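You operate a simulated robot arm through the tools that you are given. There is no shell and no other tool. Be economical: measure what you need, move in short steps, check, and stop when the job is done.

You are at the controls of a simulated robot arm. One attempt, no reset.

TASK
Close the middle tool chest drawer. Close the bottom tool chest drawer. Take the spacer from the clear end of the wooden bench and leave it on the tool chest top. Put one of the line blocks from the inside of the blocks bin on the clear end of the wooden bench. Put the white bottle on the top of the drying rack away on the upper shelf of the bag rack. Fetch the small grey paver and set it on top of the red thin paver. Put the beige half brick on the top of the left workbench away on the front of the centre plank. Put the black mortar cylinder on the top of the right workbench. Put one of the tape measures from the top of the left workbench on the top of the left plank bench. Fetch the cube mould that says "M2" from the top of the right workbench and set it on top of the yellow half brick on the top of the left workbench. Put one of the small white tubs from the top of the bag rack on top of the black thin paver. Press the red button two times. Put the paper bag marked "grout" from the top of the left plank bench on the free end of the centre plank and the paper bag that says "lime" on the top of the right workbench. Pull the top tool chest drawer open. The order is free. Set down upright: line block, white bottle, black mortar cylinder, tape measure, cube mould.

It is judged by the outcome, as a careful person would: the job done as asked, and still so three seconds after it is handed in. It fails if anything else is knocked over, pushed out of place, dropped, spilled or broken.

THE ROBOT
A 6-joint arm with a four-finger gripper on a trunk, on a base that drives. Base frame: it is fixed to the floor where the robot stands at the start and does not move with it; the origin is under the middle of the robot, x ahead of it, y to its left, z up. Readings come in m, rad, newtons and seconds.
With the tool pointing down near the work surface it reaches from about 0.64 to 0.72 m from the robot's upright axis, wherever it stands. Its first joint turns from -2.897 to 2.897 rad. Places, roughly: beige half brick (10x10x6 cm) [-8.2, 5.7, 0.9]; black mortar cylinder (6x6x7 cm) [-8.2, 6, 0.9]; black thin paver (20x10x4 cm) [-8.3, 9.1, 0.9]; bottom tool chest drawer [0.6, -0.2, 1]; clear end of the wooden bench [0.7, 0.4, 0.9]; cube mould [-8, 6.75, 1]; free end of the centre plank (17x24 cm) [-4.02, 6.68, 0.64]; front of the centre plank (16x100 cm) [-5.3, 6.68, 0.64]; half brick (10x10x6 cm) [-8.4, 6, 0.9]; line block (4x9x5 cm) [0.8, 2.3, 0.5]; middle tool chest drawer [0.6, -0.2, 1.1]; paper bag [-4.75, 4, 0.75]; red button [-5, 12.9, 1.1]; red thin paver (20x10x4 cm) [-4.2, 4, 0.7]; small grey paver (6x6x3 cm) [-4.6, 4, 0.7]; small white tub [-7.5, 13.25, 1.75]; spacer [0.75, 0.5, 1]; tape measure [-8.5, 6.5, 1]; tool chest top [0.8, -0.2, 1.3]; top of the left plank bench [-5.1, 3.9, 0.6]; top of the right workbench [-8.2, 7.4, 0.8]; top tool chest drawer [0.7, -0.2, 1.2]; upper shelf of the bag rack [-7.5, 13.2, 1.3]; white bottle [0.75, 3.75, 1.25]. Payload 3.43 kg.
The tool frame sits at the grasp point between the pads (the TCP): z along the fingers, y along the line on which they close. The tips reach 0.03 m beyond it. Largest opening 0.12 m; the body of the gripper starts 0.085 m behind the TCP.
Orientation is that of the tool frame in the base frame, as a unit quaternion [x, y, z, w]. With the fingers straight down and closing along the base's y, the tool's x points along the base's -x, its y along +y and its z along -z.

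THE INTERFACE
- The arm moves only by the tool nudge_tool. Its argument "plan" is a list that holds one entry, the list of rows, each a list of 7 numbers: the shift along the tool's x, y, z in units of 500 mm (1.0 is 500 mm), then the turn, a rotation vector about the tool's x, y, z in units of 90 degrees (1.0 is 90 degrees), then the closure, from 0 (fully open) to 1 (shut). In form: [[[x, y, z, wx, wy, wz, hand], ...]]. A call has 1 to 10 rows; each row is the pose to reach, as a shift and turn from the pose commanded when the call began, along the tool's axes at that moment. A call with a number of a shift or a turn outside -1 to 1 is refused whole. A row lasts 0.2 s, in which the tool goes at most 0.05 m and 0.15 rad; a call with a longer step from one row to the next is refused whole, and so is a gripper value outside its range. Where a pose cannot be reached the arm comes as near as it can. A force on the tool above 40 N (or 10 N above the force at the start of the call, whichever is more), or a blocked arm, ends the call early, and 0.2 s more pass. Each finger halts on what it meets, pressing with about 38 N; the grip force reading is that of the motor and also rises with nothing between the fingers. The clock runs only during rows and for 0.2 s after the last one: add rows that repeat a pose to give the fingers time. The reply holds the time, the measured pose of the TCP, the force on the tool along the base axes, the opening and the grip force, in the units named above and with some noise, with the torque about the TCP (base axes, N m) and any sound that the robot's microphone picked up.
- Cameras (640 x 400 px; columns grow to the right, rows downward): "scene" is now at [0.0542, 0.166, 1.6915]; the picture's right is [-0.39, -0.92, 0.00], its down [-0.64, 0.27, -0.71] and it looks along [0.66, -0.28, -0.70] (base axes); focal length 272 px, centre (320, 200). "wrist" rides on the gripper at [0.071, -0.017, -0.12] in the tool frame; the picture's right is [0.23, 0.97, 0.00], its down [-0.81, 0.19, -0.55] and it looks along [-0.54, 0.13, 0.83] (tool axes); focal length 275 px, centre (320, 200). There is no depth. A picture from a camera that has moved, and an enlarged one, comes with that camera's place and axes in the base frame and with its lens.
- grab_frame(camera): a new picture of that camera. It takes no simulated time.
- raise_lower(by): slides the trunk up (or, below 0, down) by that many m; the arm and the scene camera ride with it, the base frame stays. It gives what a move gives, with no picture.
- steer(legs): drives the robot by 1 to 6 legs, each [ahead, left, turn to the left] in m, m and rad, along the robot's own axes; the way and the turn of a leg run together, so that a leg with both is an arc; at most 1.5 m and 3.142 rad a leg. The arm and the cameras ride along, it lands a little off, and it stops where it bumps. It gives what a move gives.
- aim_head(pan, tilt): turns the head with the scene camera to pan (to the left, within 2.094 rad either way) and tilt (down, from -0.506 to 1.204), counted from straight ahead of the robot. It gives what a move gives.
- zoom(camera, box): a new picture of the part [left, top, right, bottom] of that camera's present view, enlarged. It takes no simulated time.
- sign_off(): hands the job in; it is judged then, once.

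Go step by step. Nothing tells you exact positions but the pictures and the camera data: compare them with the known pose of the tool, close in by small moves and look again before you grip or let go. The budget is 588 turns and 360 pictures, counting those below and the enlarged ones. Unless the task says otherwise, let go and move clear before handing in, and close with one line.

The tools are called by a JSON object that holds its "name" and its "arguments". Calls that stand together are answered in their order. nudge_tool: Moves the arm, as the interface text tells. Its arguments: {"type":"object","properties":{"plan":{"type":"array"}},"required":["plan"]} The other tools are called the same way: raise_lower (by) slides the trunk up or down; steer (legs) drives the base; aim_head (pan, tilt) turns the head that bears the scene camera; grab_frame (camera) takes a picture; zoom (camera, box) takes an enlarged picture of a part of a camera's view; sign_off () hands the job in.

At the start:

```text
t: 0.0
eef_pos: [0.4906, -0.2422, 1.431]
ee_rot: [0.0, 1.0, 0.0, 0.0]
ft_force: [-0.3, -0.5, -0.1]
moment: [0.01, -0.04, -0.01]
opening: 0.12
grasp_force: 0.0
trunk travel left (down, up): [-0.275, 0.265]
robot x, y, heading: [-0.0007, -0.003, 0.003]
head pan, tilt: [-0.403, 0.777]
```

scene: 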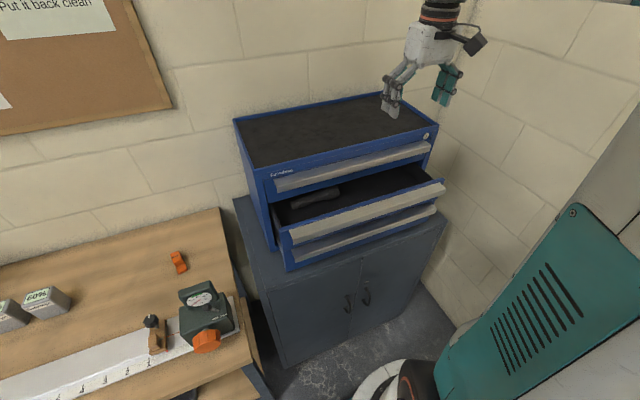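
wrist: 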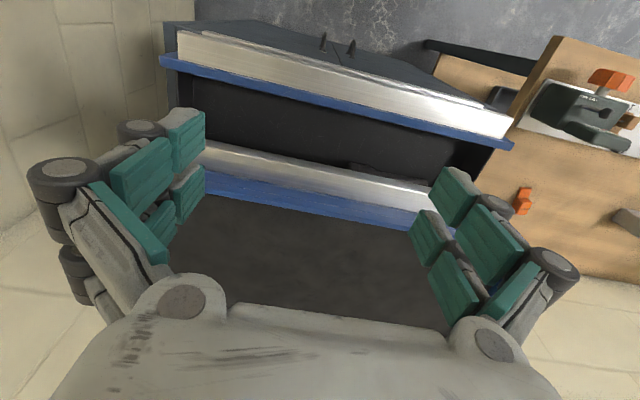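

The tool chest's middle drawer stands open and the bottom one perhaps slightly; the small orange piece on the bench is probably the spacer. I'll look closer first.

{"name": "zoom", "arguments": {"camera": "scene", "box": [220, 80, 460, 280]}}

{"name": "zoom", "arguments": {"camera": "scene", "box": [0, 200, 280, 400]}}

```text
2.00 times, centred on (340, 180) of scene
camera zoom: at [0.0542, 0.166, 1.6915], right [-0.39, -0.92, 0.0], down [-0.64, 0.27, -0.71], along [0.66, -0.28, -0.7], focal length 544 px, centre (280, 240)
```

zoom: 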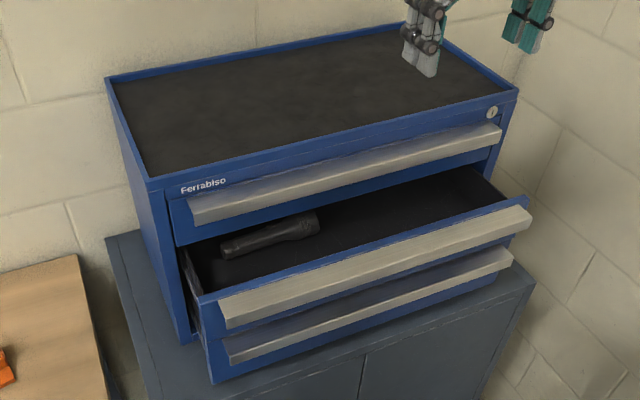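

```text
2.00 times, centred on (140, 300) of scene
camera zoom: at [0.0542, 0.166, 1.6915], right [-0.39, -0.92, 0.0], down [-0.64, 0.27, -0.71], along [0.66, -0.28, -0.7], focal length 544 px, centre (680, 0)
```

zoom: 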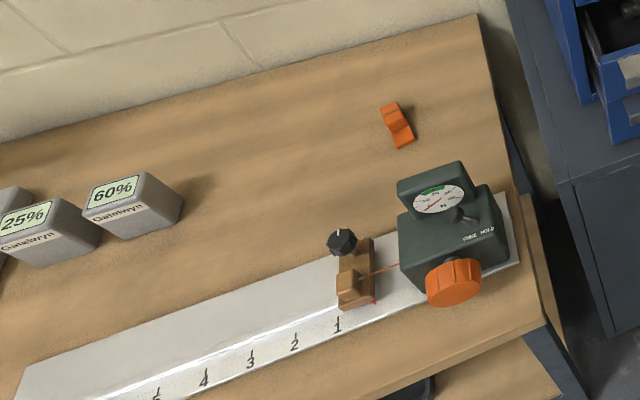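

{"name": "zoom", "arguments": {"camera": "wrist", "box": [150, 10, 530, 240]}}

{"name": "aim_head", "arguments": {"pan": 0, "tilt": 0.5}}

{"name": "grab_frame", "arguments": {"camera": "scene"}}

```text
1.68 times, centred on (340, 125) of wrist
camera zoom: at [0.4195, -0.2583, 1.5511], right [-0.23, 0.97, 0.0], down [0.81, 0.19, 0.55], along [0.54, 0.13, -0.83], focal length 464 px, centre (286, 326)
```

zoom: 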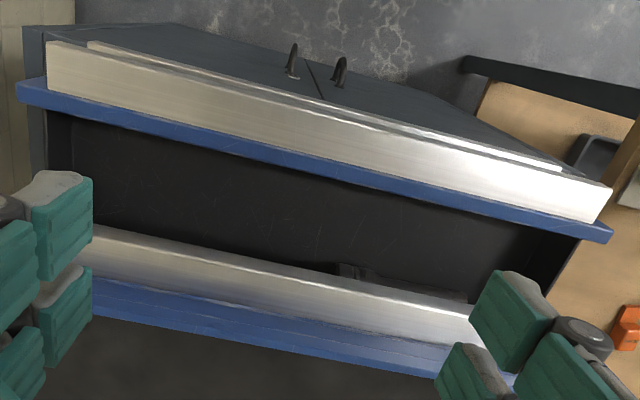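

```text
t: 0.9
eef_pos: [0.4914, -0.2419, 1.4309]
ee_rot: [0.0, 1.0, 0.0, 0.0]
ft_force: [-0.4, -0.3, -0.1]
moment: [-0.02, 0.01, 0.0]
opening: 0.1199
grasp_force: 0.0
trunk travel left (down, up): [-0.275, 0.265]
robot x, y, heading: [0.0006, 0.0023, -0.005]
head pan, tilt: [0.0, 0.499]
```

```text
354 pictures are left
camera scene: at [0.0702, 0.1979, 1.7156], right [0.0, -1.0, 0.0], down [-0.48, 0.0, -0.88], along [0.88, 0.0, -0.48], focal length 272 px, centre (320, 200)
```

scene: 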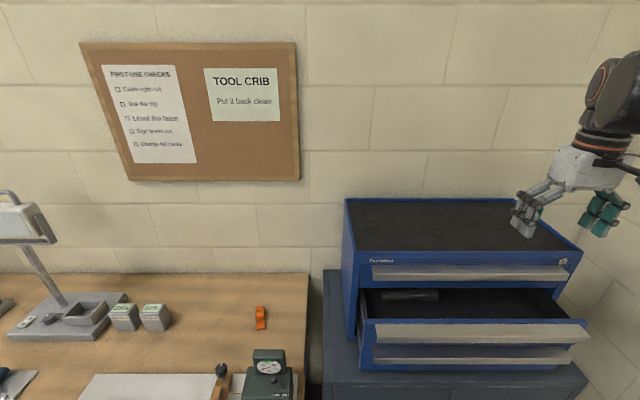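

{"name": "aim_head", "arguments": {"pan": 1.9, "tilt": 0.35}}

{"name": "grab_frame", "arguments": {"camera": "scene"}}

{"name": "aim_head", "arguments": {"pan": -2.0, "tilt": 0.35}}

{"name": "grab_frame", "arguments": {"camera": "scene"}}

```text
t: 2.7
eef_pos: [0.4905, -0.2421, 1.4309]
ee_rot: [0.0, 1.0, 0.0, 0.0]
ft_force: [-0.3, -0.4, -1.1]
moment: [-0.02, 0.0, 0.03]
opening: 0.12
grasp_force: 0.2
trunk travel left (down, up): [-0.275, 0.265]
robot x, y, heading: [-0.0024, -0.0, 0.003]
head pan, tilt: [1.901, 0.351]
```

```text
353 pictures are left
camera scene: at [-0.0511, 0.2862, 1.7293], right [0.95, 0.32, 0.0], down [0.11, -0.33, -0.94], along [-0.3, 0.89, -0.34], focal length 272 px, centre (320, 200)
```

scene: 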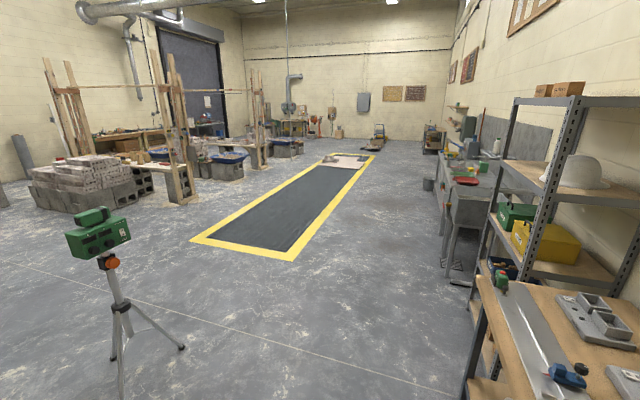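

```text
t: 5.9
eef_pos: [0.4914, -0.241, 1.4315]
ee_rot: [0.001, 1.0, 0.0, 0.0]
ft_force: [0.1, 0.3, 0.3]
moment: [-0.03, 0.01, -0.01]
opening: 0.1199
grasp_force: 0.1
trunk travel left (down, up): [-0.275, 0.265]
robot x, y, heading: [-0.0011, -0.0021, 0.002]
head pan, tilt: [-2.0, 0.351]
```

```text
352 pictures are left
camera scene: at [-0.0597, 0.1134, 1.7293], right [-0.91, 0.42, 0.0], down [0.14, 0.31, -0.94], along [-0.39, -0.85, -0.34], focal length 272 px, centre (320, 200)
```

scene: 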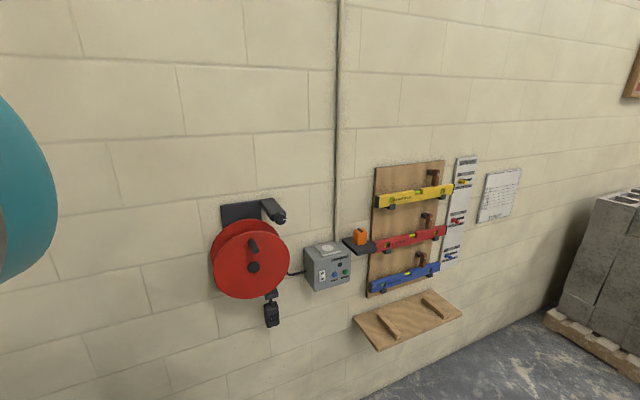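

Both the middle and bottom drawers stand about 9 cm out, with handles near x=0.47. I'll back off, lower the closed fingers in front of them and push both in.

{"name": "steer", "arguments": {"legs": [[-0.2, 0, 0]]}}

{"name": "raise_lower", "arguments": {"by": -0.25}}

{"name": "nudge_tool", "arguments": {"plan": [[[0, 0.07, 0.08, 0, 0, 0, 1], [0, 0.14, 0.16, 0, 0, 0, 1], [0, 0.14, 0.16, 0, 0, 0, 1]]]}}

{"name": "aim_head", "arguments": {"pan": -0.35, "tilt": 0.6}}

{"name": "grab_frame", "arguments": {"camera": "scene"}}

{"name": "grab_frame", "arguments": {"camera": "wrist"}}

```text
t: 7.5
eef_pos: [0.2867, -0.2416, 1.4308]
ee_rot: [0.0, 1.0, 0.0, 0.0]
ft_force: [-1.0, -0.1, 0.5]
moment: [-0.03, -0.09, -0.02]
opening: 0.1201
grasp_force: 0.1
trunk travel left (down, up): [-0.275, 0.265]
robot x, y, heading: [-0.2038, -0.0025, 0.002]
head pan, tilt: [-2.0, 0.351]
```

```text
t: 10.1
eef_pos: [0.2873, -0.2404, 1.1813]
ee_rot: [-0.001, 1.0, 0.0, 0.0]
ft_force: [0.1, 0.5, -0.1]
moment: [0.03, 0.0, 0.04]
opening: 0.1199
grasp_force: 0.2
trunk travel left (down, up): [-0.025, 0.515]
robot x, y, heading: [-0.2044, 0.0002, 0.006]
head pan, tilt: [-2.0, 0.351]
```

```text
refused: row 1 steps farther than a row can; nothing moved
```

```text
t: 11.8
eef_pos: [0.2876, -0.2398, 1.18]
ee_rot: [-0.001, 1.0, 0.0, 0.0]
ft_force: [0.0, -0.2, -0.4]
moment: [0.01, 0.01, -0.01]
opening: 0.12
grasp_force: 0.1
trunk travel left (down, up): [-0.025, 0.515]
robot x, y, heading: [-0.2035, -0.0041, 0.007]
head pan, tilt: [-0.351, 0.6]
```

```text
351 pictures are left
camera scene: at [-0.1424, 0.1675, 1.4565], right [-0.34, -0.94, 0.0], down [-0.53, 0.19, -0.83], along [0.78, -0.28, -0.56], focal length 272 px, centre (320, 200)
```

scene: 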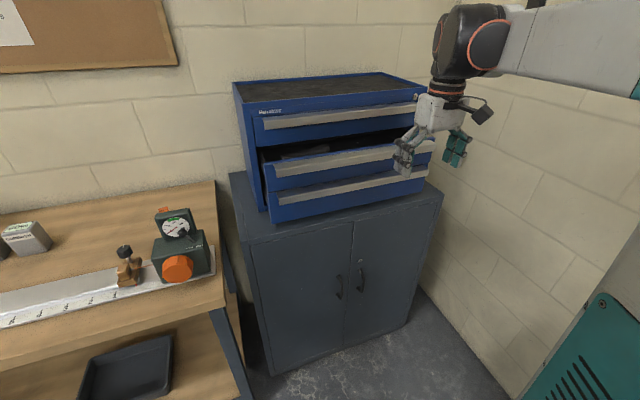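

```text
350 pictures are left
camera wrist: at [0.216, -0.2576, 1.3012], right [-0.23, 0.97, 0.0], down [0.81, 0.19, 0.55], along [0.54, 0.13, -0.83], focal length 275 px, centre (320, 200)
```

wrist: 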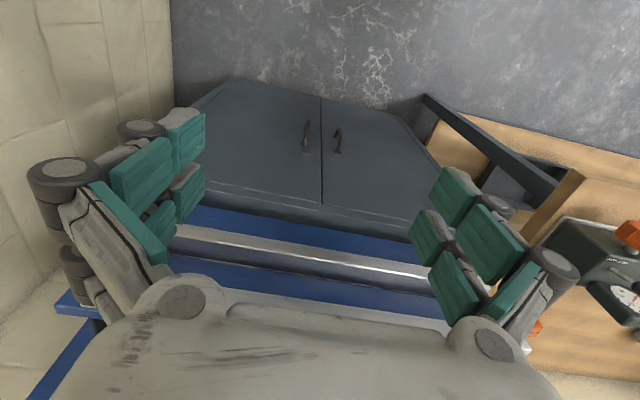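

The handles come out at z≈1.14 and 1.04, so I'll lower the closed fingers to TCP z≈1.05 and centre them.

{"name": "nudge_tool", "arguments": {"plan": [[[0, 0.05, 0.07, 0, 0, 0, 1], [0, 0.1, 0.14, 0, 0, 0, 1], [0, 0.14, 0.2, 0, 0, 0, 1], [0, 0.14, 0.26, 0, 0, 0, 1]]]}}

{"name": "grab_frame", "arguments": {"camera": "scene"}}

```text
t: 12.8
eef_pos: [0.2878, -0.1718, 1.052]
ee_rot: [0.0, 1.0, 0.0, 0.0]
ft_force: [-1.3, 0.3, -0.2]
moment: [-0.01, 0.01, -0.04]
opening: 0.0002
grasp_force: 32.9
trunk travel left (down, up): [-0.025, 0.515]
robot x, y, heading: [-0.2037, -0.0035, 0.001]
head pan, tilt: [-0.351, 0.6]
```

```text
349 pictures are left
camera scene: at [-0.1424, 0.1678, 1.4565], right [-0.34, -0.94, 0.0], down [-0.53, 0.19, -0.83], along [0.78, -0.28, -0.57], focal length 272 px, centre (320, 200)
```

scene: 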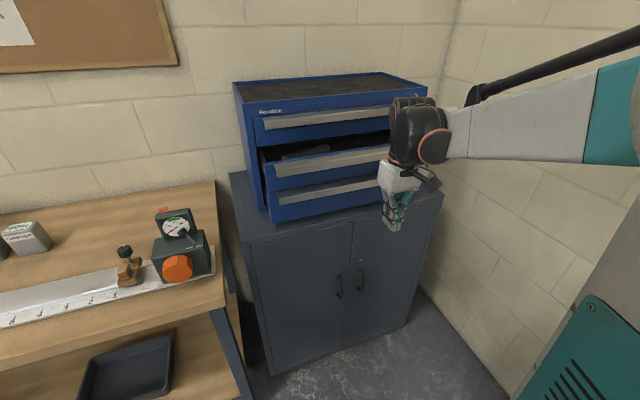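

{"name": "nudge_tool", "arguments": {"plan": [[[-0.08, 0, 0, 0, 0, 0, 1], [-0.16, 0, 0, 0, 0, 0, 1], [-0.24, 0, 0, 0, 0, 0, 1], [-0.3, 0, 0, 0, 0, 0, 1], [-0.34, 0, 0, 0, 0, 0, 1], [-0.38, 0, 0, 0, 0, 0, 1], [-0.42, 0, 0, 0, 0, 0, 1], [-0.46, 0, 0, 0, 0, 0, 1]]]}}

{"name": "grab_frame", "arguments": {"camera": "scene"}}

```text
t: 14.6
eef_pos: [0.5175, -0.1696, 1.0502]
ee_rot: [-0.002, 1.0, 0.0, 0.0]
ft_force: [1.2, -0.1, -0.2]
moment: [0.0, 0.01, 0.03]
opening: 0.0002
grasp_force: 33.5
trunk travel left (down, up): [-0.025, 0.515]
robot x, y, heading: [-0.2029, -0.0048, 0.004]
head pan, tilt: [-0.351, 0.6]
```

```text
348 pictures are left
camera scene: at [-0.142, 0.1677, 1.4564], right [-0.34, -0.94, 0.0], down [-0.53, 0.19, -0.82], along [0.78, -0.28, -0.57], focal length 272 px, centre (320, 200)
```

scene: 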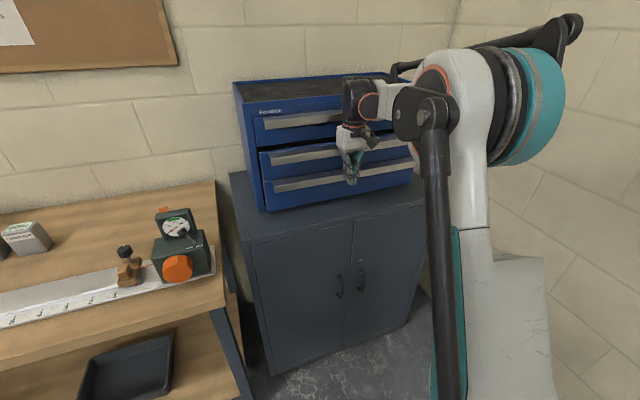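

{"name": "nudge_tool", "arguments": {"plan": [[[-0.03, 0, 0, 0, 0, 0, 1], [-0.06, 0, 0, 0, 0, 0, 1], [-0.08, 0, 0, 0, 0, 0, 1], [-0.1, 0, 0, 0, 0, 0, 1], [-0.12, 0, 0, 0, 0, 0, 1], [-0.14, 0, 0, 0, 0, 0, 1]]]}}

{"name": "zoom", "arguments": {"camera": "scene", "box": [220, 60, 460, 220]}}

```text
t: 15.6
eef_pos: [0.555, -0.1711, 1.0501]
ee_rot: [-0.001, 1.0, 0.0, -0.002]
ft_force: [-20.9, 3.6, 0.7]
moment: [-0.59, -3.43, 0.11]
opening: 0.0
grasp_force: 33.1
trunk travel left (down, up): [-0.025, 0.515]
robot x, y, heading: [-0.2066, 0.0022, 0.002]
head pan, tilt: [-0.351, 0.6]
stopped in row 4: the force on the tool passed its limit at 62 N (the readings are from after the stop); the commanded pose is now the measured one
```

```text
2.50 times, centred on (340, 140) of scene
camera zoom: at [-0.1454, 0.1681, 1.4566], right [-0.34, -0.94, 0.0], down [-0.53, 0.19, -0.83], along [0.78, -0.28, -0.56], focal length 680 px, centre (270, 350)
```

zoom: 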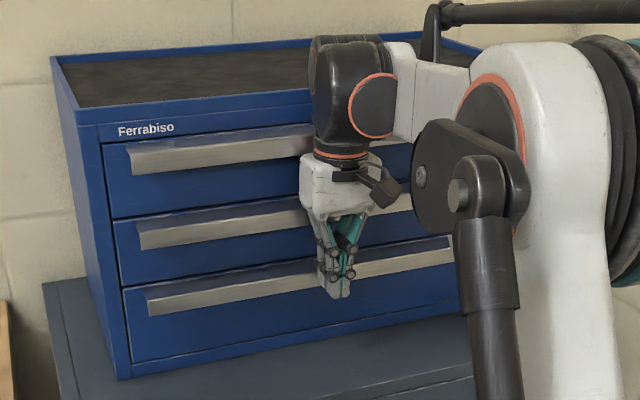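

Both lower drawers look flush with the top one now. I'll back off and inspect.

{"name": "nudge_tool", "arguments": {"plan": [[[0.08, 0, 0, 0, 0, 0, 1], [0.16, 0, 0, 0, 0, 0, 1], [0.24, 0, 0, 0, 0, 0, 1], [0.32, 0, 0, 0, 0, 0, 1], [0.4, 0, 0, 0, 0, 0, 1], [0.48, 0, 0, 0, 0, 0, 1]]]}}

{"name": "zoom", "arguments": {"camera": "scene", "box": [220, 60, 460, 220]}}

{"name": "zoom", "arguments": {"camera": "wrist", "box": [120, 60, 520, 320]}}

```text
t: 16.9
eef_pos: [0.316, -0.1703, 1.0486]
ee_rot: [-0.001, 1.0, 0.0, -0.002]
ft_force: [-0.6, -0.1, 0.0]
moment: [-0.02, 0.05, -0.01]
opening: 0.0003
grasp_force: 33.1
trunk travel left (down, up): [-0.025, 0.515]
robot x, y, heading: [-0.205, -0.0027, 0.004]
head pan, tilt: [-0.351, 0.6]
```

```text
2.50 times, centred on (340, 140) of scene
camera zoom: at [-0.1424, 0.1677, 1.4565], right [-0.34, -0.94, 0.0], down [-0.53, 0.19, -0.83], along [0.78, -0.28, -0.56], focal length 680 px, centre (270, 350)
```

zoom: 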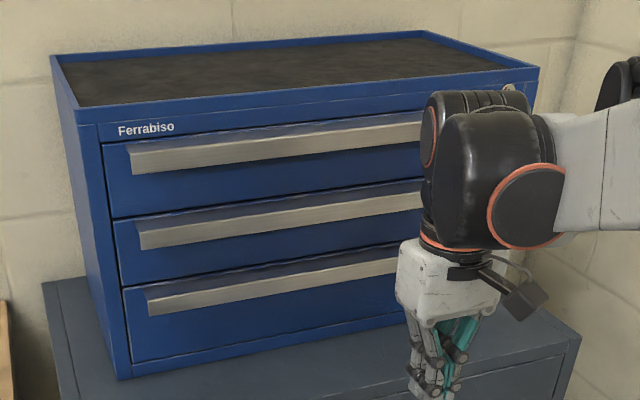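

```text
1.54 times, centred on (320, 190) of wrist
camera zoom: at [0.2455, -0.1871, 1.168], right [-0.23, 0.97, 0.0], down [0.81, 0.19, 0.55], along [0.53, 0.13, -0.84], focal length 424 px, centre (320, 215)
```

zoom: 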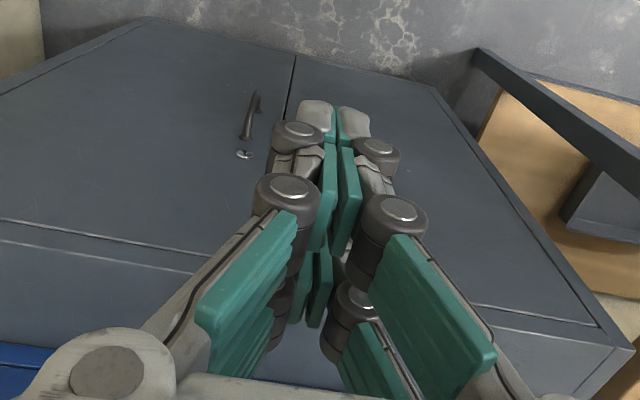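

{"name": "zoom", "arguments": {"camera": "scene", "box": [245, 95, 345, 160]}}

```text
6.15 times, centred on (295, 128) of scene
camera zoom: at [-0.1424, 0.1677, 1.4565], right [-0.34, -0.94, 0.0], down [-0.53, 0.19, -0.83], along [0.78, -0.28, -0.56], focal length 1675 px, centre (474, 646)
```

zoom: 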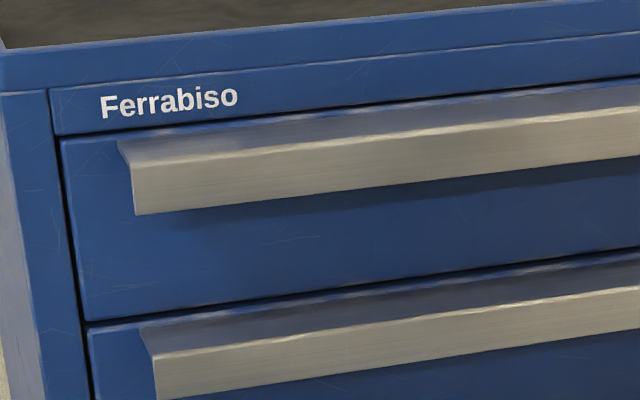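

Drawers are flush. I'll turn the tool to point forward (fingers closing vertically), so it can re-press the lower handles and then pinch the top handle.

{"name": "steer", "arguments": {"legs": [[-0.1, 0, 0]]}}

{"name": "raise_lower", "arguments": {"by": 0.1}}

{"name": "nudge_tool", "arguments": {"plan": [[[0, 0, 0, -0.055, -0.055, 0.055, 1], [0, 0, 0, -0.11, -0.11, 0.11, 1], [0, 0, 0, -0.165, -0.165, 0.165, 1], [0, 0, 0, -0.22, -0.22, 0.22, 1], [0, 0, 0, -0.275, -0.275, 0.275, 1], [0, 0, 0, -0.33, -0.33, 0.33, 1], [0, 0, 0, -0.385, -0.385, 0.385, 1]]]}}

{"name": "nudge_tool", "arguments": {"plan": [[[0, 0, 0, -0.055, -0.055, 0.055, 1], [0, 0, 0, -0.11, -0.11, 0.11, 1], [0, 0, 0, -0.165, -0.165, 0.165, 1], [0, 0, 0, -0.22, -0.22, 0.22, 1], [0, 0, 0, -0.275, -0.275, 0.275, 1], [0, 0, 0, -0.33, -0.33, 0.33, 1], [0, 0, 0, -0.385, -0.385, 0.385, 1]]]}}

{"name": "grab_frame", "arguments": {"camera": "scene"}}

{"name": "grab_frame", "arguments": {"camera": "wrist"}}

```text
t: 18.1
eef_pos: [0.2175, -0.1712, 1.0478]
ee_rot: [-0.002, 1.0, 0.001, -0.002]
ft_force: [0.5, -0.5, -0.5]
moment: [0.0, 0.03, 0.01]
opening: 0.0
grasp_force: 33.7
trunk travel left (down, up): [-0.025, 0.515]
robot x, y, heading: [-0.3045, 0.0, 0.006]
head pan, tilt: [-0.351, 0.6]
```

```text
t: 19.4
eef_pos: [0.2173, -0.1699, 1.147]
ee_rot: [-0.002, 1.0, 0.0, -0.003]
ft_force: [-0.2, -0.3, -0.5]
moment: [0.01, -0.01, -0.02]
opening: 0.0002
grasp_force: 33.7
trunk travel left (down, up): [-0.125, 0.415]
robot x, y, heading: [-0.3047, 0.0, 0.005]
head pan, tilt: [-0.351, 0.6]
```

```text
t: 21.0
eef_pos: [0.2179, -0.1693, 1.1478]
ee_rot: [0.288, 0.867, 0.289, 0.287]
ft_force: [-0.1, -0.2, -1.0]
moment: [-0.02, 0.03, -0.01]
opening: 0.0002
grasp_force: 34.1
trunk travel left (down, up): [-0.125, 0.415]
robot x, y, heading: [-0.3001, -0.0022, 0.006]
head pan, tilt: [-0.351, 0.6]
```

```text
t: 22.6
eef_pos: [0.2207, -0.173, 1.1626]
ee_rot: [0.502, 0.502, 0.499, 0.497]
ft_force: [-0.5, -0.4, 0.4]
moment: [0.0, 0.02, 0.03]
opening: 0.0
grasp_force: 33.2
out of reach, approached as far as the arm can: row 7
trunk travel left (down, up): [-0.125, 0.415]
robot x, y, heading: [-0.3034, 0.0033, 0.0]
head pan, tilt: [-0.351, 0.6]
```

```text
343 pictures are left
camera scene: at [-0.243, 0.1678, 1.5565], right [-0.34, -0.94, 0.0], down [-0.53, 0.19, -0.83], along [0.78, -0.28, -0.56], focal length 272 px, centre (320, 200)
```

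scene: 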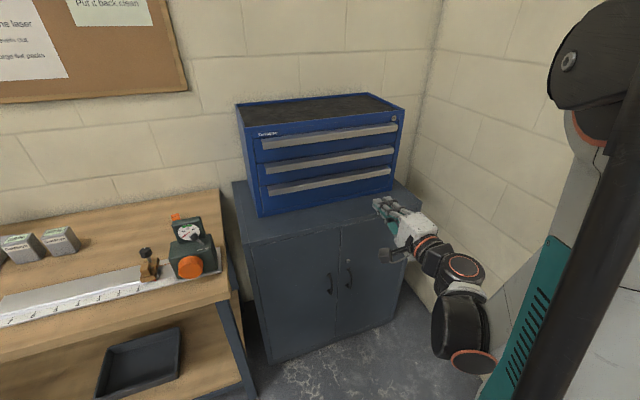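

```text
342 pictures are left
camera wrist: at [0.0989, -0.1009, 1.1458], right [0.01, 0.23, 0.97], down [-0.55, -0.81, 0.19], along [0.84, -0.54, 0.12], focal length 275 px, centre (320, 200)
```

wrist: 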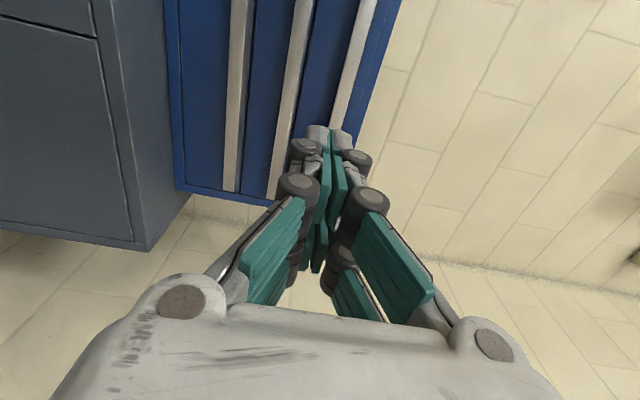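

Drawers look evenly closed. Now I approach the top handle (z≈1.21, front x≈0.565) with the fingers half open.

{"name": "nudge_tool", "arguments": {"plan": [[[0, 0.03, 0.08, 0, 0, 0, 0.4], [0, 0.06, 0.16, 0, 0, 0, 0.4], [0, 0.095, 0.24, 0, 0, 0, 0.4], [0, 0.095, 0.32, 0, 0, 0, 0.4], [0, 0.095, 0.4, 0, 0, 0, 0.4], [0, 0.095, 0.48, 0, 0, 0, 0.4], [0, 0.095, 0.54, 0, 0, 0, 0.4]]]}}

{"name": "grab_frame", "arguments": {"camera": "wrist"}}

{"name": "zoom", "arguments": {"camera": "scene", "box": [230, 80, 470, 230]}}

```text
t: 24.2
eef_pos: [0.4883, -0.1709, 1.2078]
ee_rot: [0.5, 0.502, 0.499, 0.498]
ft_force: [1.5, 0.0, -0.6]
moment: [0.0, 0.03, 0.0]
opening: 0.0719
grasp_force: 0.1
trunk travel left (down, up): [-0.125, 0.415]
robot x, y, heading: [-0.3048, -0.0041, 0.005]
head pan, tilt: [-0.351, 0.6]
```

```text
341 pictures are left
camera wrist: at [0.3674, -0.099, 1.191], right [0.0, 0.23, 0.97], down [-0.55, -0.81, 0.19], along [0.84, -0.54, 0.12], focal length 275 px, centre (320, 200)
```

wrist: 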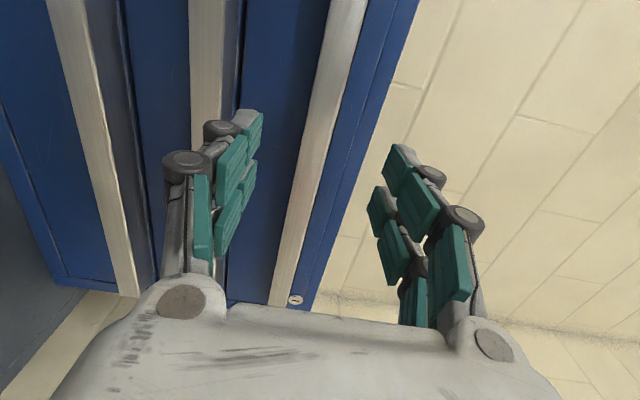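

```text
2.67 times, centred on (350, 155) of scene
camera zoom: at [-0.242, 0.1673, 1.5565], right [-0.34, -0.94, 0.0], down [-0.53, 0.19, -0.82], along [0.78, -0.28, -0.57], focal length 726 px, centre (240, 320)
```

zoom: 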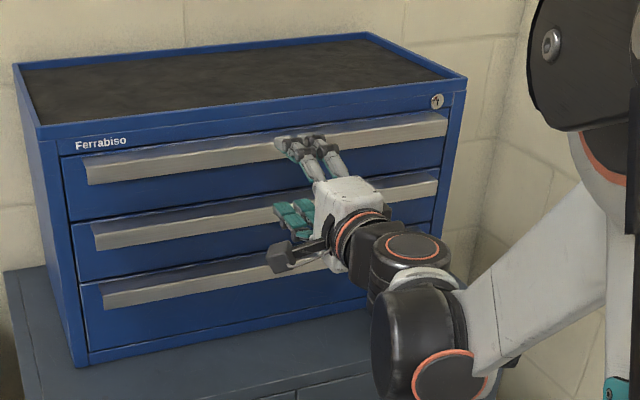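

{"name": "nudge_tool", "arguments": {"plan": [[[0, 0, 0.06, 0, 0, 0, 0.4], [0, 0, 0.12, 0, 0, 0, 0.4], [0, 0, 0.12, 0, 0, 0, 0.7], [0, 0, 0.12, 0, 0, 0, 1], [0, 0, 0.12, 0, 0, 0, 1], [0, 0, 0.12, 0, 0, 0, 1]]]}}

{"name": "grab_frame", "arguments": {"camera": "wrist"}}

```text
t: 25.6
eef_pos: [0.5506, -0.1699, 1.2096]
ee_rot: [0.499, 0.502, 0.501, 0.498]
ft_force: [0.8, -0.3, 0.7]
moment: [-0.01, 0.03, 0.02]
opening: 0.0
grasp_force: 33.0
trunk travel left (down, up): [-0.125, 0.415]
robot x, y, heading: [-0.3058, -0.0017, 0.001]
head pan, tilt: [-0.351, 0.6]
```

```text
339 pictures are left
camera wrist: at [0.4295, -0.0987, 1.1927], right [0.0, 0.23, 0.97], down [-0.55, -0.81, 0.19], along [0.84, -0.54, 0.12], focal length 275 px, centre (320, 200)
```

wrist: 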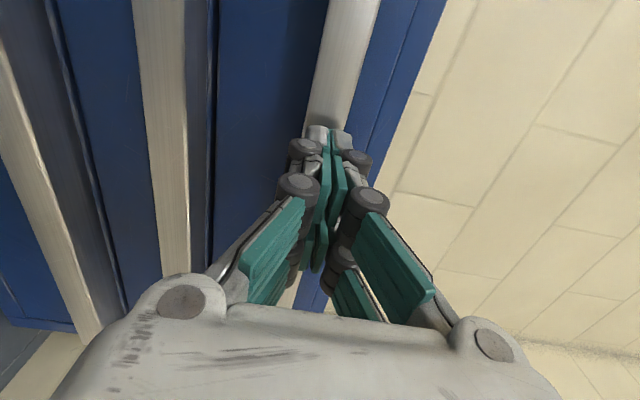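

The fingers closed short of the handle, so it lies further in. I'll probe forward gently for contact.

{"name": "nudge_tool", "arguments": {"plan": [[[0, 0, 0.02, 0, 0, 0, 1], [0, 0, 0.04, 0, 0, 0, 1], [0, 0, 0.06, 0, 0, 0, 1], [0, 0, 0.08, 0, 0, 0, 1], [0, 0, 0.1, 0, 0, 0, 1]]]}}

```text
t: 26.2
eef_pos: [0.5614, -0.1711, 1.2088]
ee_rot: [0.5, 0.502, 0.499, 0.499]
ft_force: [-15.2, 2.4, 4.8]
moment: [-0.05, -0.15, -0.19]
opening: 0.0058
grasp_force: 33.8
trunk travel left (down, up): [-0.125, 0.415]
robot x, y, heading: [-0.3067, -0.0046, 0.002]
head pan, tilt: [-0.351, 0.6]
stopped in row 2: the force on the tool passed its limit at 57 N (the readings are from after the stop); the commanded pose is now the measured one
```

Handle front is at x≈0.592. I'll back off, open, advance so the fingers straddle it, and close.

{"name": "nudge_tool", "arguments": {"plan": [[[0, 0, -0.04, 0, 0, 0, 0.8], [0, 0, -0.04, 0, 0, 0, 0.4], [0, 0, -0.04, 0, 0, 0, 0.4], [0, 0, 0.0, 0, 0, 0, 0.4], [0, 0, 0.03, 0, 0, 0, 0.4], [0, 0, 0.036, 0, 0, 0, 0.4], [0, 0, 0.036, 0, 0, 0, 0.7], [0, 0, 0.036, 0, 0, 0, 1], [0, 0, 0.036, 0, 0, 0, 1], [0, 0, 0.036, 0, 0, 0, 1]]]}}

{"name": "grab_frame", "arguments": {"camera": "wrist"}}

```text
t: 28.4
eef_pos: [0.5821, -0.1698, 1.2074]
ee_rot: [0.5, 0.502, 0.5, 0.498]
ft_force: [-0.8, 0.7, -6.3]
moment: [0.2, -0.76, -0.15]
opening: 0.0236
grasp_force: 45.4
trunk travel left (down, up): [-0.125, 0.415]
robot x, y, heading: [-0.3021, 0.0014, 0.0]
head pan, tilt: [-0.351, 0.6]
```

```text
338 pictures are left
camera wrist: at [0.4614, -0.0979, 1.1908], right [0.0, 0.23, 0.97], down [-0.55, -0.81, 0.19], along [0.84, -0.54, 0.12], focal length 275 px, centre (320, 200)
```

wrist: 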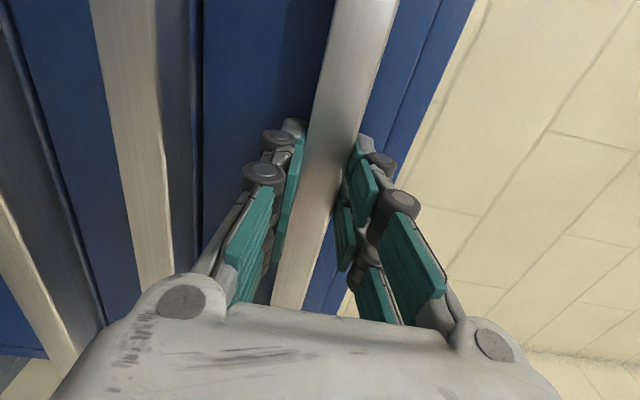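

Gripped the handle at 24 mm. Now pull it straight back about 15 cm.

{"name": "nudge_tool", "arguments": {"plan": [[[0, 0, -0.03, 0, 0, 0, 1], [0, 0, -0.07, 0, 0, 0, 1], [0, 0, -0.11, 0, 0, 0, 1], [0, 0, -0.15, 0, 0, 0, 1], [0, 0, -0.19, 0, 0, 0, 1], [0, 0, -0.23, 0, 0, 0, 1], [0, 0, -0.27, 0, 0, 0, 1], [0, 0, -0.31, 0, 0, 0, 1]]]}}

{"name": "zoom", "arguments": {"camera": "scene", "box": [230, 80, 470, 230]}}

```text
t: 30.2
eef_pos: [0.425, -0.1701, 1.2082]
ee_rot: [0.5, 0.501, 0.5, 0.498]
ft_force: [-1.2, 3.5, 15.2]
moment: [0.36, -1.29, 0.54]
opening: 0.0234
grasp_force: 45.4
trunk travel left (down, up): [-0.125, 0.415]
robot x, y, heading: [-0.3038, -0.0037, 0.002]
head pan, tilt: [-0.351, 0.6]
```

```text
2.67 times, centred on (350, 155) of scene
camera zoom: at [-0.2442, 0.1682, 1.5565], right [-0.34, -0.94, 0.0], down [-0.53, 0.19, -0.83], along [0.78, -0.28, -0.56], focal length 726 px, centre (240, 320)
```

zoom: 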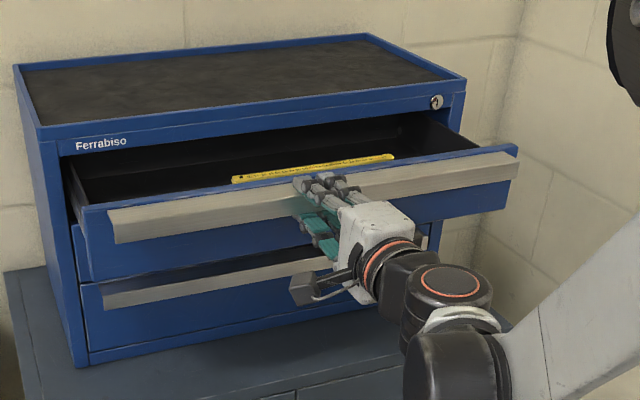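

The top drawer pulls fine. The lower two may still be a couple of centimetres proud (handle plane is x≈0.592), so I'll slide this one back, press the others fully, and reopen it last.

{"name": "nudge_tool", "arguments": {"plan": [[[0, 0, 0.05, 0, 0, 0, 1], [0, 0, 0.1, 0, 0, 0, 1], [0, 0, 0.15, 0, 0, 0, 1], [0, 0, 0.2, 0, 0, 0, 1], [0, 0, 0.25, 0, 0, 0, 1], [0, 0, 0.3, 0, 0, 0, 1], [0, 0, 0.3, 0, 0, 0, 0.7], [0, 0, 0.3, 0, 0, 0, 0.4], [0, 0, 0.24, 0, 0, 0, 0.4], [0, 0, 0.16, 0, 0, 0, 1]]]}}

{"name": "nudge_tool", "arguments": {"plan": [[[0, -0.08, 0, 0, 0, 0, 1], [0, -0.16, 0, 0, 0, 0, 1], [0, -0.17, 0.05, 0, 0, 0, 1], [0, -0.17, 0.1, 0, 0, 0, 1], [0, -0.17, 0.14, 0, 0, 0, 1], [0, -0.17, 0.17, 0, 0, 0, 1], [0, -0.17, 0.2, 0, 0, 0, 1]]]}}

{"name": "grab_frame", "arguments": {"camera": "wrist"}}

```text
t: 32.4
eef_pos: [0.5073, -0.1702, 1.2057]
ee_rot: [0.501, 0.501, 0.5, 0.498]
ft_force: [0.2, 0.0, 0.1]
moment: [-0.01, -0.03, 0.01]
opening: 0.0004
grasp_force: 31.1
trunk travel left (down, up): [-0.125, 0.415]
robot x, y, heading: [-0.304, 0.006, 0.001]
head pan, tilt: [-0.351, 0.6]
```

```text
t: 33.5
eef_pos: [0.5624, -0.1693, 1.122]
ee_rot: [0.5, 0.501, 0.5, 0.499]
ft_force: [-9.6, 1.0, 2.7]
moment: [-0.03, -0.11, -0.1]
opening: 0.0059
grasp_force: 33.4
trunk travel left (down, up): [-0.125, 0.415]
robot x, y, heading: [-0.3062, 0.0012, 0.003]
head pan, tilt: [-0.351, 0.6]
stopped in row 5: the force on the tool passed its limit at 60 N (the readings are from after the stop); the commanded pose is now the measured one
```

```text
336 pictures are left
camera wrist: at [0.4408, -0.0986, 1.1038], right [0.0, 0.23, 0.97], down [-0.55, -0.81, 0.19], along [0.83, -0.54, 0.12], focal length 275 px, centre (320, 200)
```

wrist: 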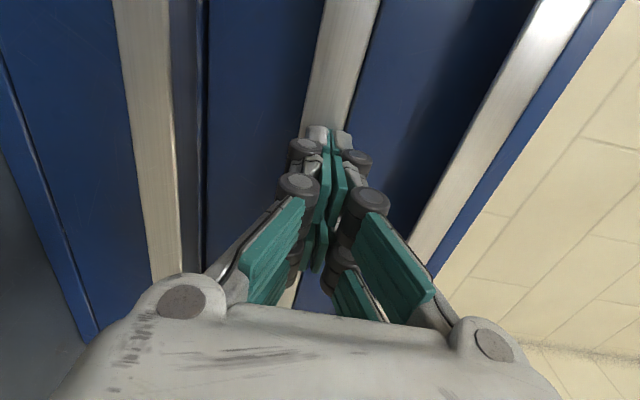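

Middle is fully closed (same plane). Now the bottom one, about 9 cm lower.

{"name": "nudge_tool", "arguments": {"plan": [[[0, 0, -0.08, 0, 0, 0, 1], [0, -0.09, -0.08, 0, 0, 0, 1], [0, -0.18, -0.08, 0, 0, 0, 1], [0, -0.18, -0.02, 0, 0, 0, 1], [0, -0.18, 0.01, 0, 0, 0, 1], [0, -0.18, 0.03, 0, 0, 0, 1], [0, -0.18, 0.05, 0, 0, 0, 1]]]}}

{"name": "grab_frame", "arguments": {"camera": "wrist"}}

```text
t: 34.7
eef_pos: [0.5618, -0.17, 1.0306]
ee_rot: [0.501, 0.501, 0.499, 0.499]
ft_force: [-11.1, 1.3, 3.3]
moment: [-0.01, -0.1, -0.07]
opening: 0.0062
grasp_force: 33.4
trunk travel left (down, up): [-0.125, 0.415]
robot x, y, heading: [-0.3041, -0.0029, -0.0]
head pan, tilt: [-0.351, 0.6]
stopped in row 6: the force on the tool passed its limit at 67 N (the readings are from after the stop); the commanded pose is now the measured one
```

```text
335 pictures are left
camera wrist: at [0.4409, -0.0979, 1.0128], right [0.0, 0.23, 0.97], down [-0.55, -0.81, 0.2], along [0.83, -0.54, 0.12], focal length 275 px, centre (320, 200)
```

wrist: 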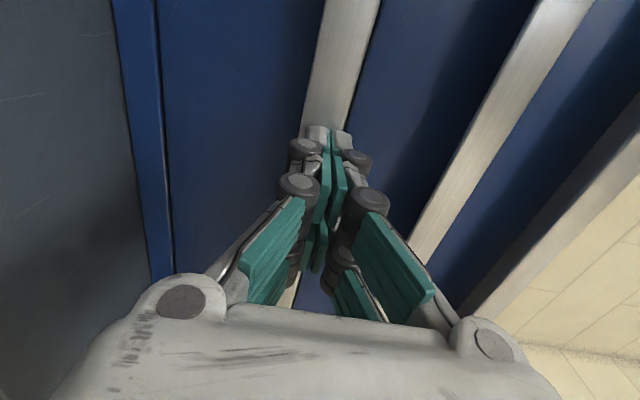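

Both closed. Regrip the top handle and pull it out.

{"name": "nudge_tool", "arguments": {"plan": [[[0, 0, -0.1, 0, 0, 0, 0.9], [0, 0.02, -0.16, 0, 0, 0, 0.7], [0, 0.1, -0.2, 0, 0, 0, 0.4], [0, 0.2, -0.2, 0, 0, 0, 0.4], [0, 0.29, -0.2, 0, 0, 0, 0.4], [0, 0.355, -0.2, 0, 0, 0, 0.4], [0, 0.355, -0.12, 0, 0, 0, 0.4], [0, 0.355, -0.04, 0, 0, 0, 0.4], [0, 0.355, 0.015, 0, 0, 0, 0.4], [0, 0.355, 0.025, 0, 0, 0, 0.4]]]}}

{"name": "nudge_tool", "arguments": {"plan": [[[0, 0, 0, 0, 0, 0, 0.8], [0, 0, 0, 0, 0, 0, 1], [0, 0, 0, 0, 0, 0, 1], [0, 0, -0.05, 0, 0, 0, 1], [0, 0, -0.1, 0, 0, 0, 1], [0, 0, -0.15, 0, 0, 0, 1], [0, 0, -0.2, 0, 0, 0, 1], [0, 0, -0.25, 0, 0, 0, 1], [0, 0, -0.3, 0, 0, 0, 1], [0, 0, -0.35, 0, 0, 0, 1]]]}}

{"name": "nudge_tool", "arguments": {"plan": [[[0, 0, -0.03, 0, 0, 0, 1], [0, 0, -0.06, 0, 0, 0, 1], [0, 0, -0.1, 0, 0, 0, 1], [0, 0, -0.14, 0, 0, 0, 1]]]}}

{"name": "grab_frame", "arguments": {"camera": "scene"}}

```text
t: 36.9
eef_pos: [0.5794, -0.1698, 1.2044]
ee_rot: [0.5, 0.502, 0.5, 0.499]
ft_force: [-0.9, 0.0, -0.1]
moment: [0.02, -0.03, 0.0]
opening: 0.072
grasp_force: 0.0
trunk travel left (down, up): [-0.125, 0.415]
robot x, y, heading: [-0.304, -0.0021, 0.005]
head pan, tilt: [-0.351, 0.6]
```

```text
t: 39.1
eef_pos: [0.4022, -0.1698, 1.2073]
ee_rot: [0.501, 0.503, 0.499, 0.498]
ft_force: [-1.6, 3.6, -10.7]
moment: [0.75, -0.65, -0.89]
opening: 0.0231
grasp_force: 44.5
trunk travel left (down, up): [-0.125, 0.415]
robot x, y, heading: [-0.304, -0.0007, 0.005]
head pan, tilt: [-0.351, 0.6]
```

```text
t: 40.1
eef_pos: [0.3506, -0.1685, 1.2075]
ee_rot: [0.501, 0.503, 0.499, 0.497]
ft_force: [20.8, -0.4, -7.4]
moment: [-0.2, 0.06, 0.24]
opening: 0.0238
grasp_force: 45.3
trunk travel left (down, up): [-0.125, 0.415]
robot x, y, heading: [-0.3028, -0.0001, 0.0]
head pan, tilt: [-0.351, 0.6]
stopped in row 4: the force on the tool passed its limit at 102 N (the readings are from after the stop); the commanded pose is now the measured one
```

```text
334 pictures are left
camera scene: at [-0.2385, 0.1672, 1.5562], right [-0.34, -0.94, 0.0], down [-0.53, 0.19, -0.82], along [0.77, -0.28, -0.57], focal length 272 px, centre (320, 200)
```

scene: 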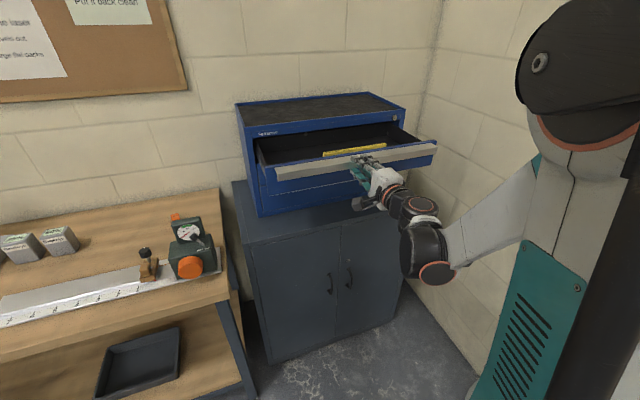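

The top drawer is pulled to its stop. Release, back away, and turn the tool down again.

{"name": "nudge_tool", "arguments": {"plan": [[[0, 0, 0.01, 0, 0, 0, 0.7], [0, 0, 0.01, 0, 0, 0, 0.4], [0, 0, 0.01, 0, 0, 0, 0.4], [0, 0, -0.06, 0, 0, 0, 0.4], [0, 0, -0.14, 0, 0, 0, 0.4], [0, 0, -0.2, 0, 0, 0, 0.4]]]}}

{"name": "steer", "arguments": {"legs": [[-0.15, 0, 0]]}}

{"name": "nudge_tool", "arguments": {"plan": [[[0, 0, 0, 0.055, 0.055, -0.055, 0], [0, 0, 0, 0.11, 0.11, -0.11, 0], [0, 0, 0, 0.165, 0.165, -0.165, 0], [0, 0, 0, 0.22, 0.22, -0.22, 0], [0, 0, 0, 0.275, 0.275, -0.275, 0], [0, 0, 0, 0.33, 0.33, -0.33, 0], [0, 0, 0, 0.385, 0.385, -0.385, 0]]]}}

{"name": "nudge_tool", "arguments": {"plan": [[[0, 0, 0, 0.055, 0.055, -0.055, 0], [0, 0, 0, 0.11, 0.11, -0.11, 0], [0, 0, 0, 0.165, 0.165, -0.165, 0], [0, 0, 0, 0.22, 0.22, -0.22, 0], [0, 0, 0, 0.275, 0.275, -0.275, 0], [0, 0, 0, 0.33, 0.33, -0.33, 0], [0, 0, 0, 0.385, 0.385, -0.385, 0]]]}}

{"name": "aim_head", "arguments": {"pan": 0.3, "tilt": 0.7}}

{"name": "grab_frame", "arguments": {"camera": "scene"}}

```text
t: 41.5
eef_pos: [0.2477, -0.1696, 1.2067]
ee_rot: [0.5, 0.501, 0.5, 0.498]
ft_force: [0.0, 0.9, 0.2]
moment: [-0.02, -0.03, 0.0]
opening: 0.0719
grasp_force: 0.0
trunk travel left (down, up): [-0.125, 0.415]
robot x, y, heading: [-0.3029, -0.0008, 0.002]
head pan, tilt: [-0.351, 0.6]
```

```text
t: 42.9
eef_pos: [0.0942, -0.1694, 1.2058]
ee_rot: [0.5, 0.503, 0.5, 0.497]
ft_force: [-0.2, 1.2, 0.4]
moment: [-0.03, 0.02, -0.03]
opening: 0.0722
grasp_force: 0.0
trunk travel left (down, up): [-0.125, 0.415]
robot x, y, heading: [-0.4578, -0.0058, 0.01]
head pan, tilt: [-0.351, 0.6]
```

```text
t: 44.5
eef_pos: [0.096, -0.1688, 1.2048]
ee_rot: [0.286, 0.868, 0.288, 0.286]
ft_force: [0.2, -0.6, 0.0]
moment: [0.02, 0.02, -0.03]
opening: 0.1203
grasp_force: 0.1
trunk travel left (down, up): [-0.125, 0.415]
robot x, y, heading: [-0.4568, 0.0018, 0.01]
head pan, tilt: [-0.351, 0.6]
```

```text
t: 46.1
eef_pos: [0.094, -0.1686, 1.207]
ee_rot: [-0.005, 1.0, 0.0, -0.004]
ft_force: [1.0, -0.3, 0.3]
moment: [0.01, -0.01, 0.0]
opening: 0.1199
grasp_force: 0.2
trunk travel left (down, up): [-0.125, 0.415]
robot x, y, heading: [-0.4558, -0.0001, 0.005]
head pan, tilt: [-0.351, 0.6]
```

```text
t: 47.1
eef_pos: [0.0942, -0.1682, 1.2055]
ee_rot: [-0.004, 1.0, 0.0, -0.002]
ft_force: [0.5, -0.3, -0.2]
moment: [0.01, 0.04, 0.02]
opening: 0.1199
grasp_force: 0.1
trunk travel left (down, up): [-0.125, 0.415]
robot x, y, heading: [-0.4572, -0.0, 0.014]
head pan, tilt: [0.3, 0.7]
```

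```text
333 pictures are left
camera scene: at [-0.3982, 0.2223, 1.5479], right [0.3, -0.95, 0.0], down [-0.61, -0.19, -0.76], along [0.73, 0.23, -0.64], focal length 272 px, centre (320, 200)
```

scene: 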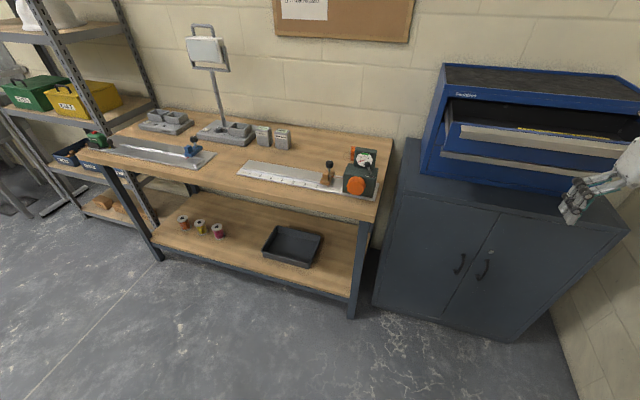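

Tool chest is done. Next the spacer, which I place at about (0.67, 0.39, 0.95). I'll check my base's footprint against the bench first.

{"name": "aim_head", "arguments": {"pan": 0.3, "tilt": 1.2}}

{"name": "grab_frame", "arguments": {"camera": "scene"}}

```text
t: 48.0
eef_pos: [0.095, -0.1679, 1.2081]
ee_rot: [-0.004, 1.0, 0.0, -0.002]
ft_force: [0.3, -0.6, 0.4]
moment: [0.0, 0.01, -0.02]
opening: 0.1198
grasp_force: 0.0
trunk travel left (down, up): [-0.125, 0.415]
robot x, y, heading: [-0.4561, 0.0011, 0.011]
head pan, tilt: [0.3, 1.201]
```

```text
332 pictures are left
camera scene: at [-0.4258, 0.2136, 1.512], right [0.3, -0.95, 0.0], down [-0.89, -0.28, -0.36], along [0.35, 0.11, -0.93], focal length 272 px, centre (320, 200)
```

scene: 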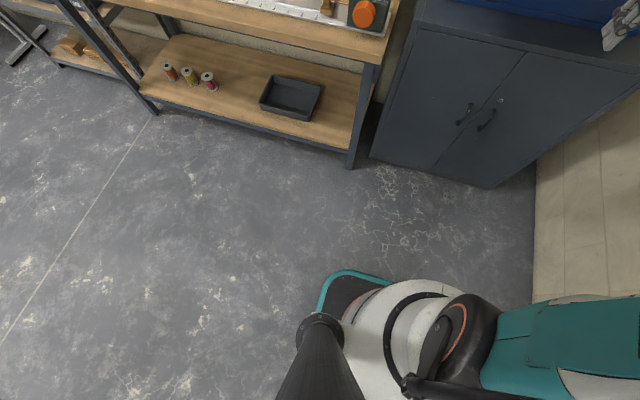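

{"name": "raise_lower", "arguments": {"by": 0.25}}

{"name": "steer", "arguments": {"legs": [[0, 0.2, 0], [0.43, 0, 0]]}}

{"name": "aim_head", "arguments": {"pan": 0.4, "tilt": 0.9}}

{"name": "grab_frame", "arguments": {"camera": "scene"}}

{"name": "grab_frame", "arguments": {"camera": "wrist"}}

```text
t: 50.6
eef_pos: [0.0942, -0.1683, 1.4561]
ee_rot: [-0.003, 1.0, 0.0, -0.002]
ft_force: [-0.1, -0.1, 0.6]
moment: [0.0, -0.03, 0.0]
opening: 0.1202
grasp_force: 0.1
trunk travel left (down, up): [-0.375, 0.165]
robot x, y, heading: [-0.453, -0.0011, 0.005]
head pan, tilt: [0.3, 1.201]
```

```text
t: 54.4
eef_pos: [0.5144, 0.0338, 1.4557]
ee_rot: [-0.006, 1.0, 0.001, -0.002]
ft_force: [0.7, 0.6, 0.1]
moment: [0.0, 0.02, 0.02]
opening: 0.1201
grasp_force: 0.1
trunk travel left (down, up): [-0.375, 0.165]
robot x, y, heading: [-0.0401, 0.1946, 0.012]
head pan, tilt: [0.3, 1.201]
```

```text
t: 55.2
eef_pos: [0.5135, 0.0343, 1.4569]
ee_rot: [-0.006, 1.0, 0.0, -0.002]
ft_force: [1.2, 0.7, -0.2]
moment: [0.0, -0.01, -0.01]
opening: 0.1201
grasp_force: 0.1
trunk travel left (down, up): [-0.375, 0.165]
robot x, y, heading: [-0.0416, 0.201, 0.013]
head pan, tilt: [0.4, 0.901]
```

```text
331 pictures are left
camera scene: at [0.0075, 0.4269, 1.7817], right [0.4, -0.92, 0.0], down [-0.72, -0.31, -0.62], along [0.57, 0.25, -0.78], focal length 272 px, centre (320, 200)
```

scene: 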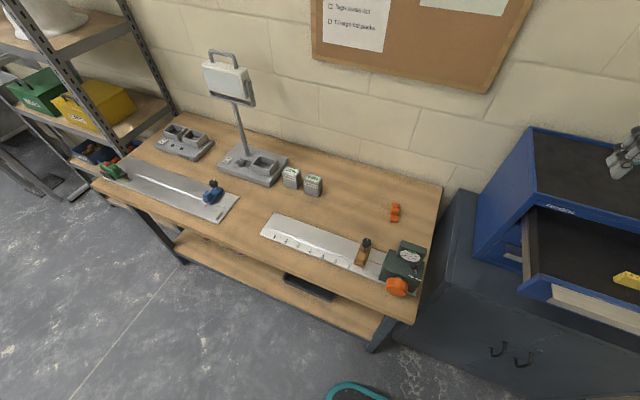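

```text
330 pictures are left
camera wrist: at [0.4428, 0.0173, 1.5769], right [-0.24, 0.97, 0.0], down [0.81, 0.2, 0.55], along [0.53, 0.13, -0.84], focal length 275 px, centre (320, 200)
```

wrist: 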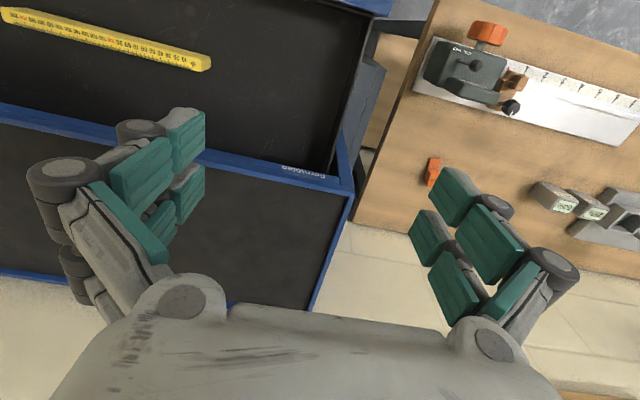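

Two views put the spacer at about (0.71, 0.41, 0.89), its long side along x. I'll shift the base closer and bring the open gripper above it.

{"name": "steer", "arguments": {"legs": [[0.05, 0.15, -0.012]]}}

{"name": "nudge_tool", "arguments": {"plan": [[[-0.05, 0.07, 0, 0, 0, 0, 0], [-0.1, 0.14, 0, 0, 0, 0, 0], [-0.15, 0.21, 0, 0, 0, 0, 0], [-0.2, 0.28, 0, 0, 0, 0, 0], [-0.24, 0.36, 0, 0, 0, 0, 0], [-0.26, 0.44, 0, 0, 0, 0, 0]]]}}

{"name": "grab_frame", "arguments": {"camera": "wrist"}}

```text
t: 56.6
eef_pos: [0.5621, 0.1772, 1.4562]
ee_rot: [-0.001, 1.0, -0.001, -0.003]
ft_force: [0.3, 0.9, -0.1]
moment: [-0.06, 0.04, -0.02]
opening: 0.1199
grasp_force: 0.0
trunk travel left (down, up): [-0.375, 0.165]
robot x, y, heading: [0.0066, 0.3472, 0.003]
head pan, tilt: [0.4, 0.901]
```

```text
t: 58.0
eef_pos: [0.6936, 0.3974, 1.4555]
ee_rot: [0.0, 1.0, 0.0, -0.003]
ft_force: [-0.7, 0.6, -0.2]
moment: [-0.01, -0.01, -0.02]
opening: 0.12
grasp_force: 0.0
trunk travel left (down, up): [-0.375, 0.165]
robot x, y, heading: [0.0076, 0.3451, -0.002]
head pan, tilt: [0.4, 0.901]
```

```text
329 pictures are left
camera wrist: at [0.6217, 0.3801, 1.576], right [-0.23, 0.97, 0.0], down [0.81, 0.19, 0.55], along [0.53, 0.13, -0.84], focal length 275 px, centre (320, 200)
```

wrist: 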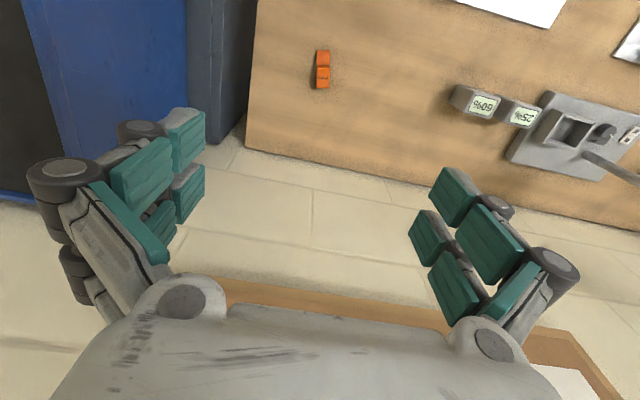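

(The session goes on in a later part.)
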